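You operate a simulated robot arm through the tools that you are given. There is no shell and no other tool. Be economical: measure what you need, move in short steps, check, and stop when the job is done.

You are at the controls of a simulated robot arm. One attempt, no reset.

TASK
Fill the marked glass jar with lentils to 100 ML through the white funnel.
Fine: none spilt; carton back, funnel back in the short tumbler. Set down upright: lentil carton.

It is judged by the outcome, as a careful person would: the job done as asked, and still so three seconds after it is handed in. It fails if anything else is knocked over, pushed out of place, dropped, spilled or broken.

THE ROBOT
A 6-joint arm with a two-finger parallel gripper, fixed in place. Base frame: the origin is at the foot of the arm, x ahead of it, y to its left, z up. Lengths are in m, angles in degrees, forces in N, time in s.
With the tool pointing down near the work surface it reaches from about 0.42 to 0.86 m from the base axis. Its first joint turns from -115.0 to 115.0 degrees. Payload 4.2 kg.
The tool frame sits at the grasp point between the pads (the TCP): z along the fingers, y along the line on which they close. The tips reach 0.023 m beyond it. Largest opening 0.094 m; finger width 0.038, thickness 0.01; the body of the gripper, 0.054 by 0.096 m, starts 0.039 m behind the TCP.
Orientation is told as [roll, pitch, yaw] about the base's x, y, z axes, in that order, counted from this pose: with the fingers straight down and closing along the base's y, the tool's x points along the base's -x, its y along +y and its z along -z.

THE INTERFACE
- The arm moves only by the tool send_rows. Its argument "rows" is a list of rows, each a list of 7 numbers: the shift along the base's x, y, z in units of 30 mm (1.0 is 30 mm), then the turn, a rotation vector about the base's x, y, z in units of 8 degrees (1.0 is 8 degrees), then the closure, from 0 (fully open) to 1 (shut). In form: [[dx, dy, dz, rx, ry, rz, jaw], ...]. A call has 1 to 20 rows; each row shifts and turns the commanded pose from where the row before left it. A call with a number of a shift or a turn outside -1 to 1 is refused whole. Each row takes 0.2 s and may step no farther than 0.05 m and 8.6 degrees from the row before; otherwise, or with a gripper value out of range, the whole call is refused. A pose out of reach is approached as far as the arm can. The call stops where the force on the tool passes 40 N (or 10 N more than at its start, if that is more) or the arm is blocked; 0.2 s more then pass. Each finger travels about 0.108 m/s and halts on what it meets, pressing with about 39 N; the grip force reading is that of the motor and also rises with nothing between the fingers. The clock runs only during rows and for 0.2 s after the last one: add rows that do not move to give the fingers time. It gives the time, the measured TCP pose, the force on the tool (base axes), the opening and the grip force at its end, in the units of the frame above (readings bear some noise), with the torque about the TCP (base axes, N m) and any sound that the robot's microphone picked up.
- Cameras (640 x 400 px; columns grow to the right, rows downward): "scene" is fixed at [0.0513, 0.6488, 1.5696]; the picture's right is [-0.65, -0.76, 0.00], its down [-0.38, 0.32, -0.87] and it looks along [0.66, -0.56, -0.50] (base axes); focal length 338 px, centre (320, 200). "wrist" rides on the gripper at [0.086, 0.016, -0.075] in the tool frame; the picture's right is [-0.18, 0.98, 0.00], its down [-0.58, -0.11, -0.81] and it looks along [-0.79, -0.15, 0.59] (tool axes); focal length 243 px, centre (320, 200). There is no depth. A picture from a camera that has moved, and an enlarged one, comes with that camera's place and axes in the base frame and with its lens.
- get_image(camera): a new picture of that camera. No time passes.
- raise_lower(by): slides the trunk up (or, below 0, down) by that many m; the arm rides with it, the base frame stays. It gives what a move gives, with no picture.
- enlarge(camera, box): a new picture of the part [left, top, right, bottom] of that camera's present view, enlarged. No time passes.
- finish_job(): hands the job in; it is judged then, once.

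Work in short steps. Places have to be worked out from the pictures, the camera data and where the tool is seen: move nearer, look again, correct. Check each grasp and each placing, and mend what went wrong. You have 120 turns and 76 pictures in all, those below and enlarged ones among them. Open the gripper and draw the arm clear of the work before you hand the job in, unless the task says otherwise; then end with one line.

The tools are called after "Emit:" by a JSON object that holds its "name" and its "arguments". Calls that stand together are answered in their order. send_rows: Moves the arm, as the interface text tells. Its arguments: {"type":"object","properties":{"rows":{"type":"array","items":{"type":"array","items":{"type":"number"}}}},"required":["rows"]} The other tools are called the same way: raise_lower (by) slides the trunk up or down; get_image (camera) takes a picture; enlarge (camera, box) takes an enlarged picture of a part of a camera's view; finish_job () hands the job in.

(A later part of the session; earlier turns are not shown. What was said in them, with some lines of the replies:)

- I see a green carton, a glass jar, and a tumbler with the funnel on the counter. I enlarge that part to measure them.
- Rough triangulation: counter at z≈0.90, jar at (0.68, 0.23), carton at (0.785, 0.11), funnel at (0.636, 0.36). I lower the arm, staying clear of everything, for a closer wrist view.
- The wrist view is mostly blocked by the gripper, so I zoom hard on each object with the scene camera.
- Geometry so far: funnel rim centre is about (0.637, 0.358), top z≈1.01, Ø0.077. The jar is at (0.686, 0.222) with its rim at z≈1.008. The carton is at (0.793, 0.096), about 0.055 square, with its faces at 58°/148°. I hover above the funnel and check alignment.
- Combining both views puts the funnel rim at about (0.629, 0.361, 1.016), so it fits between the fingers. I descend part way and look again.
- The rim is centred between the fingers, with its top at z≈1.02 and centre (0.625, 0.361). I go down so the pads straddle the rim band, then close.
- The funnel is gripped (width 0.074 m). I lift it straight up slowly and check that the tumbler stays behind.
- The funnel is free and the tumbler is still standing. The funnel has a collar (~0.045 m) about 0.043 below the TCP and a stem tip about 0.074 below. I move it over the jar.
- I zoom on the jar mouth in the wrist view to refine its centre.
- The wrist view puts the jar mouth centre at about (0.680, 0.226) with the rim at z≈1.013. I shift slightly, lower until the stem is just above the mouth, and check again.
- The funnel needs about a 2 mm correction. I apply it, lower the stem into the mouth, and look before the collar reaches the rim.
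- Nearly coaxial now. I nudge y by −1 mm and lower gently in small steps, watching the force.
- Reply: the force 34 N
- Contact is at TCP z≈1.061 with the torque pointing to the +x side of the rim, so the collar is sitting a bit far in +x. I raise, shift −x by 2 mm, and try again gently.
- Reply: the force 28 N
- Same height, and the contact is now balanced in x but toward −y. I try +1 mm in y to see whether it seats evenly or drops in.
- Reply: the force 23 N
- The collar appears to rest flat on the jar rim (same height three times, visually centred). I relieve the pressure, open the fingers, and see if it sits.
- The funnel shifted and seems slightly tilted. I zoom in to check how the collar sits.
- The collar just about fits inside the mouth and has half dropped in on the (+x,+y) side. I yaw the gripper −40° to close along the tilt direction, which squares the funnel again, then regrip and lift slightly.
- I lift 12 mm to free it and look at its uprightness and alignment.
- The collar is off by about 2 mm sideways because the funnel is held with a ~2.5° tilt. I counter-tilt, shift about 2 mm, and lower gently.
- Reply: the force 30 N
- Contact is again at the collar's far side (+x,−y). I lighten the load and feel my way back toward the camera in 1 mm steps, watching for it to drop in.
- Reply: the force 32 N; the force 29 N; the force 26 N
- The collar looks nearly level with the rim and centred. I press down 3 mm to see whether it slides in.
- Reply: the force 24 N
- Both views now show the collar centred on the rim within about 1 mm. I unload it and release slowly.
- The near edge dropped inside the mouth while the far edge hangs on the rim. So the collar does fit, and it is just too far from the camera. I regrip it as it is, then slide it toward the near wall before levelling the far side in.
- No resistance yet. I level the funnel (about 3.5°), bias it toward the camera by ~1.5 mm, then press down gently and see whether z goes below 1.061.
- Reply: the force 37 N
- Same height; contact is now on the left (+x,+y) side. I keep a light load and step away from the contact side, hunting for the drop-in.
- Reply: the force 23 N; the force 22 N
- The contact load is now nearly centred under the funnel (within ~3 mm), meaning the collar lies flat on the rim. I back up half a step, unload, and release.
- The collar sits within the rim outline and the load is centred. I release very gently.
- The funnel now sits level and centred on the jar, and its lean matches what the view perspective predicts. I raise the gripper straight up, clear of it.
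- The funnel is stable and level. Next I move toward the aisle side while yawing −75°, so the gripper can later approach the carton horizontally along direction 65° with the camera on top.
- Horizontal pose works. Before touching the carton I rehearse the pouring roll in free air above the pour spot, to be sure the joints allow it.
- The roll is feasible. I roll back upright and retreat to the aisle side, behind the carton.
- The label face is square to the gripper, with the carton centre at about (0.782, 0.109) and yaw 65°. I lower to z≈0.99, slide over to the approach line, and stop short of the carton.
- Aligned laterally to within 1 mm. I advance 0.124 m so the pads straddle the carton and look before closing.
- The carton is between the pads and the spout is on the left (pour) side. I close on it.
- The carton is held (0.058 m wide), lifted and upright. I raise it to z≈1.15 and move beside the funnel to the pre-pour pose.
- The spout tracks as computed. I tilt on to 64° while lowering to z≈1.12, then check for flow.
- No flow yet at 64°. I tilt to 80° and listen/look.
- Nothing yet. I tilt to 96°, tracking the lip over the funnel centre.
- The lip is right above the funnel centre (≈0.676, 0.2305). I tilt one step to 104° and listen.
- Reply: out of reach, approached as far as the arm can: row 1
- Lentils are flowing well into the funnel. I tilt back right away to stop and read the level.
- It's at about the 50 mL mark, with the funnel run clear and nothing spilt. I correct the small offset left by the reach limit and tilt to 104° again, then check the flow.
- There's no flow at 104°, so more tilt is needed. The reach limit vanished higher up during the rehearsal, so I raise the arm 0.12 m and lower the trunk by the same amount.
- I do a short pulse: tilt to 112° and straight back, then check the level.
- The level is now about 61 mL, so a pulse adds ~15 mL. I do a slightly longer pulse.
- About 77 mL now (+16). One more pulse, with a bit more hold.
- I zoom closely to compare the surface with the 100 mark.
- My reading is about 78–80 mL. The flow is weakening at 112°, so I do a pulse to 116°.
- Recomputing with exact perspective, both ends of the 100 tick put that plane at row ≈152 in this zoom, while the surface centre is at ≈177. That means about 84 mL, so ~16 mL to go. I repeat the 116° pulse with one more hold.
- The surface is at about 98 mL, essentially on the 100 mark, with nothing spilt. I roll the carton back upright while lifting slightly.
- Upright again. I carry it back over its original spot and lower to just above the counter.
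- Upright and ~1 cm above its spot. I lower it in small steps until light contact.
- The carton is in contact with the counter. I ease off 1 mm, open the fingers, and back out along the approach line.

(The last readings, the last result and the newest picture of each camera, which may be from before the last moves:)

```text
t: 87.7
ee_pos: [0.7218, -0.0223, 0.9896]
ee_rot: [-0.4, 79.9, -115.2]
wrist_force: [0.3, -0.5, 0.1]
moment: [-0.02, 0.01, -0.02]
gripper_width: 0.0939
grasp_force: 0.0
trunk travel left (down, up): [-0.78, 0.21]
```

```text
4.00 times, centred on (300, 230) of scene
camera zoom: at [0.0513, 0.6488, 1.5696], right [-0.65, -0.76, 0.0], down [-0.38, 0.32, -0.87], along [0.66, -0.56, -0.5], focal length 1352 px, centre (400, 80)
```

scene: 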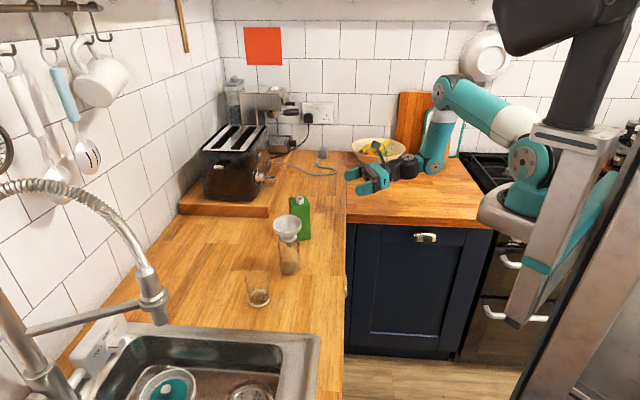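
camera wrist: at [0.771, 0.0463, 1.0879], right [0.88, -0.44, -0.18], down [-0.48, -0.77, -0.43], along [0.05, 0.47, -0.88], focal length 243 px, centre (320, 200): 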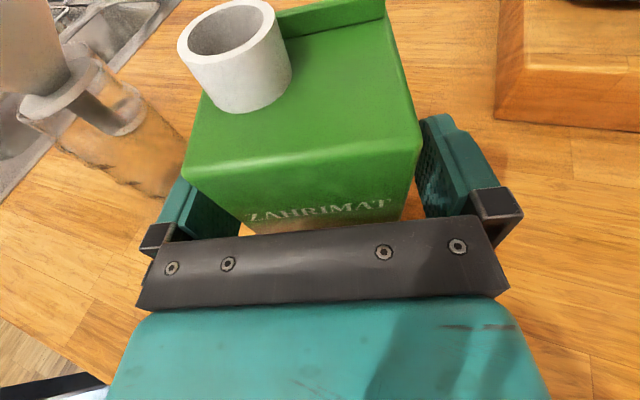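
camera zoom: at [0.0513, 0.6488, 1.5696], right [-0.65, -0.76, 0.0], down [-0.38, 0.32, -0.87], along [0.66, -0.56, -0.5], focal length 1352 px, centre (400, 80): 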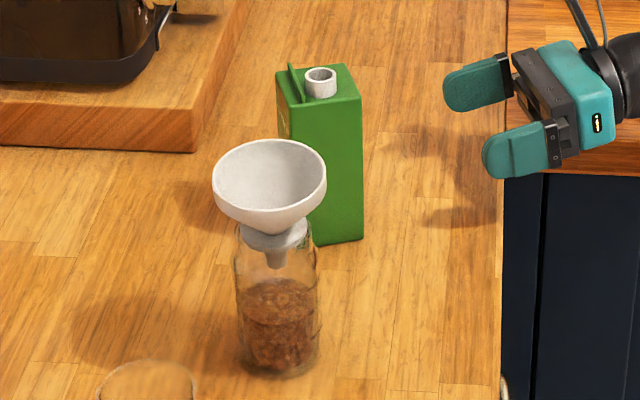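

The carton stands upright back in its place, and the funnel and jar are undisturbed. I bring the trunk and arm up and return the tool to pointing down.

Emit:
{"name": "raise_lower", "arguments": {"by": 0.12}}

Emit:
{"name": "send_rows", "arguments": {"rows": [[-0.2, -0.4, 0.8, 0, 0, 0, 0], [-0.2, -0.4, 0.8, 0, 0, 0, 0], [0, 0, 0.8, 0, 0, 0, 0], [0, 0, 0.8, 0, 0, 0, 0], [0, 0, 0.8, 0, 0, 0, 0], [0, 0, 0, -0.9063, 0.4226, 0, 0], [0, 0, 0, -0.9063, 0.4226, 0, 0], [0, 0, 0, -0.9063, 0.4226, 0, 0], [0, 0, 0, -0.9063, 0.4226, 0, 0], [0, 0, 0, -0.9063, 0.4226, 0, 0], [0, 0, 0, -0.9063, 0.4226, 0, 0], [0, 0, 0, -0.9063, 0.4226, 0, 0], [0, 0, 0, -0.9063, 0.4226, 0, 0], [0, 0, 0, -0.9063, 0.4226, 0, 0], [0, 0, 0, -0.9063, 0.4226, 0, 0], [0, 0, 0, 0, 0, 0, 0]]}}

```text
t: 89.2
ee_pos: [0.7236, -0.0226, 1.108]
ee_rot: [-0.4, 80.0, -115.3]
wrist_force: [0.1, -0.3, -0.5]
moment: [0.0, -0.02, 0.0]
gripper_width: 0.094
grasp_force: 0.0
trunk travel left (down, up): [-0.9, 0.09]
```

```text
t: 92.6
ee_pos: [0.711, -0.0455, 1.2293]
ee_rot: [0.0, -0.1, -115.0]
wrist_force: [-0.5, -0.1, -0.1]
moment: [-0.01, 0.07, 0.04]
gripper_width: 0.0942
grasp_force: 0.0
trunk travel left (down, up): [-0.9, 0.09]
```

Emit:
{"name": "send_rows", "arguments": {"rows": [[-0.079, 0.609, -0.067, 0, 0, 0.9583, 0], [-0.079, 0.609, -0.067, 0, 0, 0.9583, 0], [-0.079, 0.609, -0.067, 0, 0, 0.9583, 0], [-0.079, 0.609, -0.067, 0, 0, 0.9583, 0], [-0.079, 0.609, -0.067, 0, 0, 0.9583, 0], [-0.079, 0.609, -0.067, 0, 0, 0.9583, 0], [-0.079, 0.609, -0.067, 0, 0, 0.9583, 0], [-0.079, 0.609, -0.067, 0, 0, 0.9583, 0], [-0.079, 0.609, -0.067, 0, 0, 0.9583, 0], [-0.079, 0.609, -0.067, 0, 0, 0.9583, 0], [-0.079, 0.609, -0.067, 0, 0, 0.9583, 0], [-0.079, 0.609, -0.067, 0, 0, 0.9583, 0], [-0.079, 0.609, -0.067, 0, 0, 0.9583, 0], [-0.079, 0.609, -0.067, 0, 0, 0.9583, 0], [-0.079, 0.609, -0.067, 0, 0, 0.9583, 0], [0, 0, 0, 0, 0, 0, 0]]}}

Emit:
{"name": "send_rows", "arguments": {"rows": [[0, 0, -1, 0, 0, 0, 0], [0, 0, -0.5, 0, 0, 0, 0], [0, 0, -0.5, 0, 0, 0, 0], [0, 0, -0.5, 0, 0, 0, 0], [0, 0, 0, 0, 0, 0, 0]]}}

Emit:
{"name": "get_image", "arguments": {"camera": "wrist"}}

```text
t: 96.0
ee_pos: [0.6737, 0.2278, 1.1974]
ee_rot: [0.0, 0.0, 0.0]
wrist_force: [-0.1, 0.5, -0.5]
moment: [0.01, 0.0, -0.05]
gripper_width: 0.0942
grasp_force: 0.1
trunk travel left (down, up): [-0.9, 0.09]
```

```text
t: 97.2
ee_pos: [0.6728, 0.2288, 1.1259]
ee_rot: [0.0, 0.0, 0.0]
wrist_force: [1.0, 0.1, 0.8]
moment: [-0.01, -0.03, -0.01]
gripper_width: 0.0939
grasp_force: 0.1
trunk travel left (down, up): [-0.9, 0.09]
```

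```text
8 pictures are left
camera wrist: at [0.5869, 0.2457, 1.1995], right [0.18, 0.98, 0.0], down [0.58, -0.11, 0.81], along [0.79, -0.15, -0.59], focal length 243 px, centre (320, 200)
```

wrist: 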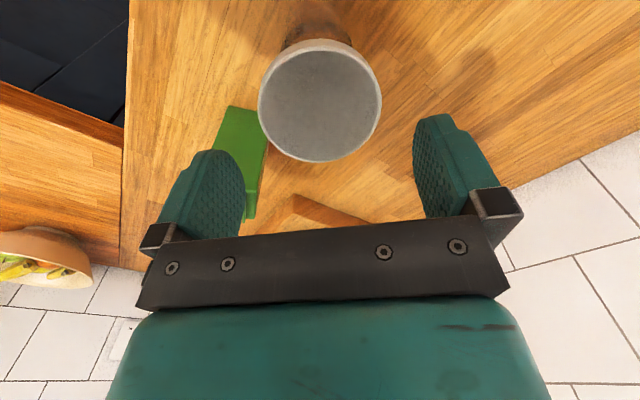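

The funnel is centred between the fingers. I descend to the rim band and close gently.

Emit:
{"name": "send_rows", "arguments": {"rows": [[0.08, 0, -0.8, 0, 0, 0, 0], [0, 0, -0.8, 0, 0, 0, 0], [0, 0, -0.53, 0, 0, 0, 0], [0, 0, 0, 0, 0, 0, 0], [0, 0, 0, 0, 0, 0, 0.1], [0, 0, 0, 0, 0, 0, 0.15], [0, 0, 0, 0, 0, 0, 0.2], [0, 0, 0, 0, 0, 0, 0.4], [0, 0, 0, 0, 0, 0, 0.4]]}}

Emit:
{"name": "send_rows", "arguments": {"rows": [[0, 0, 0.15, 0, 0, 0, 0.4], [0, 0, 0.25, 0, 0, 0, 0.4], [0, 0, 0.5, 0, 0, 0, 0.4], [0, 0, 0.8, 0, 0, 0, 0.4], [0, 0, 0.9, 0, 0, 0, 0.4], [0, 0, 0, 0, 0, 0, 0.4]]}}

Emit:
{"name": "enlarge", "arguments": {"camera": "scene", "box": [230, 190, 330, 290]}}

```text
t: 99.2
ee_pos: [0.6764, 0.2279, 1.0596]
ee_rot: [0.0, -0.1, 0.0]
wrist_force: [-0.5, 0.1, 0.1]
moment: [-0.03, 0.02, 0.02]
gripper_width: 0.074
grasp_force: 38.5
trunk travel left (down, up): [-0.9, 0.09]
```

```text
t: 100.6
ee_pos: [0.6778, 0.2293, 1.14]
ee_rot: [0.0, 0.0, 0.0]
wrist_force: [-0.4, -0.4, -0.7]
moment: [0.04, 0.0, -0.03]
gripper_width: 0.0739
grasp_force: 39.4
trunk travel left (down, up): [-0.9, 0.09]
```

```text
4.00 times, centred on (280, 240) of scene
camera zoom: at [0.0513, 0.6488, 1.5696], right [-0.65, -0.76, 0.0], down [-0.38, 0.32, -0.87], along [0.66, -0.56, -0.5], focal length 1352 px, centre (480, 40)
```

zoom: 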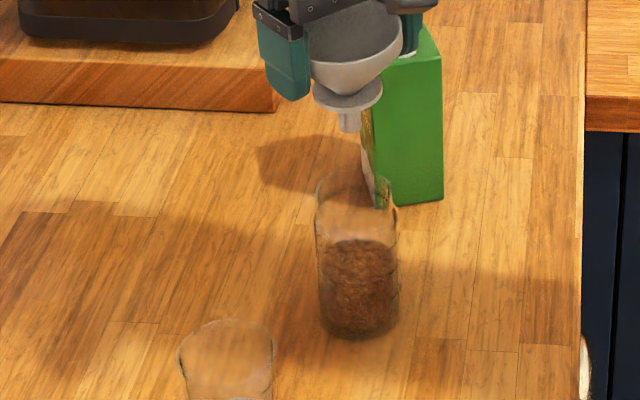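

The jar stays put and the funnel is free. I carry it back over the tumbler and lower to just above its mouth.

Emit:
{"name": "send_rows", "arguments": {"rows": [[-0.343, 0.877, 0, 0, 0, 0, 0.4], [-0.343, 0.877, 0, 0, 0, 0, 0.4], [-0.343, 0.877, 0, 0, 0, 0, 0.4], [-0.343, 0.877, 0, 0, 0, 0, 0.4], [-0.343, 0.877, 0, 0, 0, 0, 0.4], [0, 0, -0.8, 0, 0, 0, 0.4], [0, 0, -0.8, 0, 0, 0, 0.4], [0, 0, 0, 0, 0, 0, 0.4]]}}

Emit:
{"name": "enlarge", "arguments": {"camera": "scene", "box": [225, 220, 295, 310]}}

Emit:
{"name": "enlarge", "arguments": {"camera": "wrist", "box": [260, 0, 380, 120]}}

```text
t: 102.4
ee_pos: [0.627, 0.36, 1.0913]
ee_rot: [0.0, 0.1, 0.0]
wrist_force: [0.2, -0.1, 0.0]
moment: [0.03, -0.03, -0.01]
gripper_width: 0.0738
grasp_force: 39.1
trunk travel left (down, up): [-0.9, 0.09]
```

```text
4.44 times, centred on (260, 265) of scene
camera zoom: at [0.0513, 0.6488, 1.5696], right [-0.65, -0.76, 0.0], down [-0.38, 0.32, -0.87], along [0.66, -0.56, -0.5], focal length 1502 px, centre (587, -89)
```

zoom: 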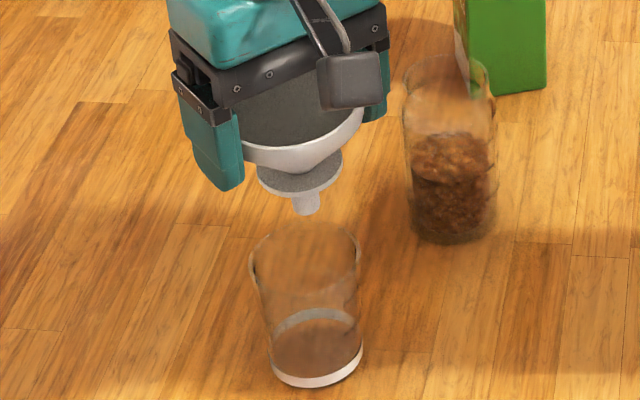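

```text
3.33 times, centred on (320, 60) of wrist
camera zoom: at [0.5401, 0.3763, 1.1647], right [0.18, 0.98, 0.0], down [0.58, -0.11, 0.81], along [0.79, -0.15, -0.59], focal length 809 px, centre (320, 667)
```

zoom: 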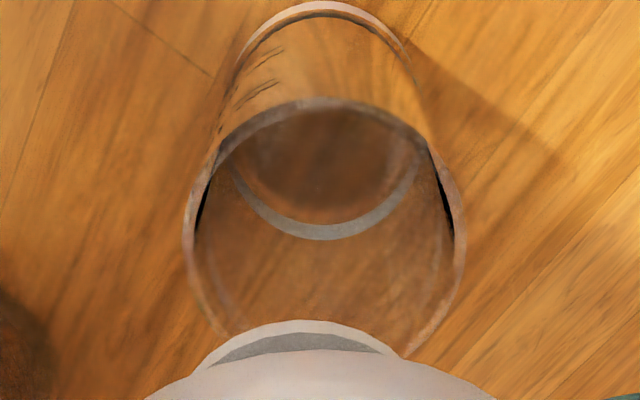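

The collar hangs ~4 mm toward −y because the funnel is tilted slightly in the grip. I rotate 4° to bring it upright, nudge it, and lower into the tumbler with the force watched.

Emit:
{"name": "send_rows", "arguments": {"rows": [[-0.02, 0.04, 0, 0.5, 0, 0, 0.4], [0, 0, -0.5, 0, 0, 0, 0.4], [0, 0, -0.5, 0, 0, 0, 0.4], [0, 0, 0, 0, 0, 0, 0.4]]}}

Emit:
{"name": "enlarge", "arguments": {"camera": "wrist", "box": [240, 20, 400, 130]}}

```text
t: 103.4
ee_pos: [0.6256, 0.3597, 1.0607]
ee_rot: [3.9, 0.0, 0.0]
wrist_force: [0.3, -0.3, -0.1]
moment: [0.01, 0.0, 0.01]
gripper_width: 0.0741
grasp_force: 39.0
trunk travel left (down, up): [-0.9, 0.09]
```

```text
3.64 times, centred on (320, 75) of wrist
camera zoom: at [0.5392, 0.3724, 1.1353], right [0.18, 0.98, 0.07], down [0.58, -0.16, 0.8], along [0.79, -0.11, -0.6], focal length 882 px, centre (320, 654)
```

zoom: 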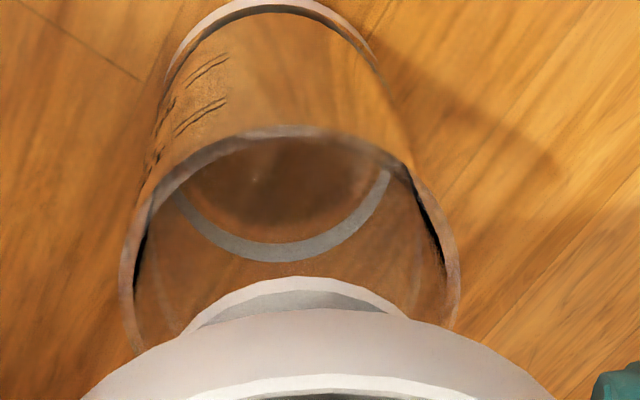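

Aligned in both directions. I lower it into the tumbler.

Emit:
{"name": "send_rows", "arguments": {"rows": [[0, 0, -0.5, 0, 0, 0, 0.4], [0, 0, -0.5, 0, 0, 0, 0.4], [0, 0, -0.3, 0, 0, 0, 0.4], [0, 0, 0, 0, 0, 0, 0.4]]}}

Emit:
{"name": "send_rows", "arguments": {"rows": [[0, 0, -0.1, 0, 0, 0, 0.4], [0, 0, -0.05, 0, 0, 0, 0.4], [0, 0, 0, 0, 0, 0, 0.4]]}}

```text
t: 104.4
ee_pos: [0.625, 0.3606, 1.0209]
ee_rot: [4.0, 0.0, 0.0]
wrist_force: [0.3, -0.6, 0.0]
moment: [-0.01, -0.04, 0.03]
gripper_width: 0.0738
grasp_force: 38.7
trunk travel left (down, up): [-0.9, 0.09]
```

```text
t: 105.2
ee_pos: [0.6255, 0.3607, 1.0168]
ee_rot: [4.0, 0.0, 0.0]
wrist_force: [0.3, 0.2, 0.1]
moment: [0.02, -0.01, 0.03]
gripper_width: 0.0741
grasp_force: 39.1
trunk travel left (down, up): [-0.9, 0.09]
```

Emit:
{"name": "send_rows", "arguments": {"rows": [[0, 0, -0.08, 0, 0, 0, 0.4], [0, 0, -0.06, 0, 0, 0, 0.4], [0, 0, 0, 0, 0, 0, 0.4]]}}

```text
t: 106.0
ee_pos: [0.6257, 0.3617, 1.0129]
ee_rot: [4.0, -0.1, 0.0]
wrist_force: [1.4, -0.7, 4.1]
moment: [-0.02, -0.01, 0.07]
gripper_width: 0.0741
grasp_force: 39.0
trunk travel left (down, up): [-0.9, 0.09]
```

Light contact (4 N) at the expected height. I release slowly and lift away.

Emit:
{"name": "send_rows", "arguments": {"rows": [[0, 0, 0, 0, 0, 0, 0.21], [0, 0, 0, 0, 0, 0, 0.19], [0, 0, 0, 0, 0, 0, 0.16], [0, 0, 0, 0, 0, 0, 0.1], [0, 0, 0, 0, 0, 0, 0], [0, 0, 0, 0, 0, 0, 0], [0, 0, 0.2, 0, 0, 0, 0], [0, 0, 0.5, 0, 0, 0, 0], [0, 0, 0.8, 0, 0, 0, 0], [0, 0, 0.9, 0, 0, 0, 0], [0, 0, 1, 0, 0, 0, 0], [0, 0, 1, -0.5, 0, 0, 0], [0, 0, 1, 0, 0, 0, 0], [0, 0, 0, 0, 0, 0, 0]]}}

Emit:
{"name": "enlarge", "arguments": {"camera": "scene", "box": [220, 180, 340, 310]}}

```text
t: 109.0
ee_pos: [0.6251, 0.3609, 1.174]
ee_rot: [0.0, -0.1, 0.1]
wrist_force: [0.0, 0.0, 0.1]
moment: [0.0, 0.0, -0.02]
gripper_width: 0.0942
grasp_force: 0.1
trunk travel left (down, up): [-0.9, 0.09]
```

```text
3.08 times, centred on (280, 245) of scene
camera zoom: at [0.0513, 0.6488, 1.5696], right [-0.65, -0.76, 0.0], down [-0.38, 0.32, -0.87], along [0.66, -0.56, -0.5], focal length 1040 px, centre (443, 62)
```

zoom: 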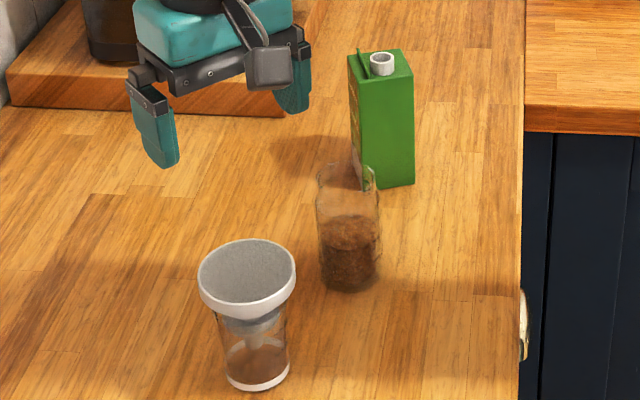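

The funnel is back in the tumbler, the carton is upright in place, and the counter is clean. I draw the arm up and back, clear of the work.

Emit:
{"name": "send_rows", "arguments": {"rows": [[0, 0, 1, 0, 0, 0, 0], [0, 0, 1, 0, 0, 0, 0], [0, 0, 1, 0, 0, 0, 0], [-0.8, -0.6, 0.5, 0, 0, 0, 0], [-0.8, -0.6, 0.5, 0, 0, 0, 0], [-0.8, -0.6, 0.5, 0, 0, 0, 0], [-0.8, -0.6, 0.5, 0, 0, 0, 0], [-0.8, -0.6, 0.5, 0, 0, 0, 0], [-0.8, -0.6, 0.5, 0, 0, 0, 0], [-0.8, -0.6, 0, 0, 0, 0, 0], [-0.8, -0.6, 0, 0, 0, 0, 0], [0, 0, 0, 0, 0, 0, 0]]}}

Emit:
{"name": "enlarge", "arguments": {"camera": "scene", "box": [225, 185, 325, 310]}}

```text
t: 111.6
ee_pos: [0.4328, 0.2154, 1.3559]
ee_rot: [0.0, 0.1, 0.0]
wrist_force: [-0.4, -0.4, -0.5]
moment: [0.02, -0.01, -0.03]
gripper_width: 0.0941
grasp_force: 0.1
trunk travel left (down, up): [-0.9, 0.09]
```

```text
3.20 times, centred on (275, 248) of scene
camera zoom: at [0.0513, 0.6488, 1.5696], right [-0.65, -0.76, 0.0], down [-0.38, 0.32, -0.87], along [0.66, -0.56, -0.5], focal length 1081 px, centre (464, 48)
```

zoom: 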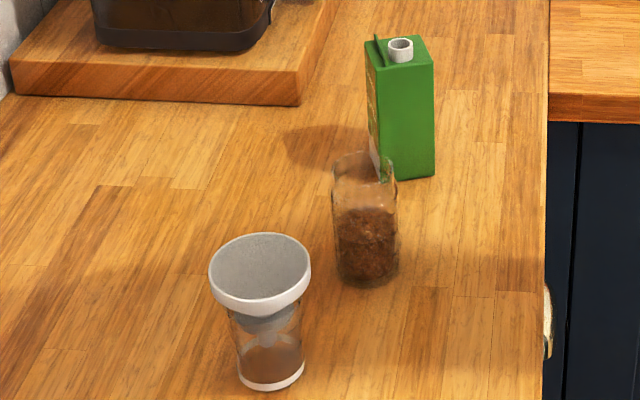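

Everything is in place: the jar is filled to the mark, the funnel is in the tumbler, the carton is upright and the counter is clean. I hand the job in.

Emit:
{"name": "finish_job", "arguments": {}}

```text
The job is handed in.
```

The jar is filled with lentils to about the 100 mL mark (my last reading was roughly 98 mL). The pictures show none spilt, the carton is upright back in its place, and the funnel is back in the short tumbler.
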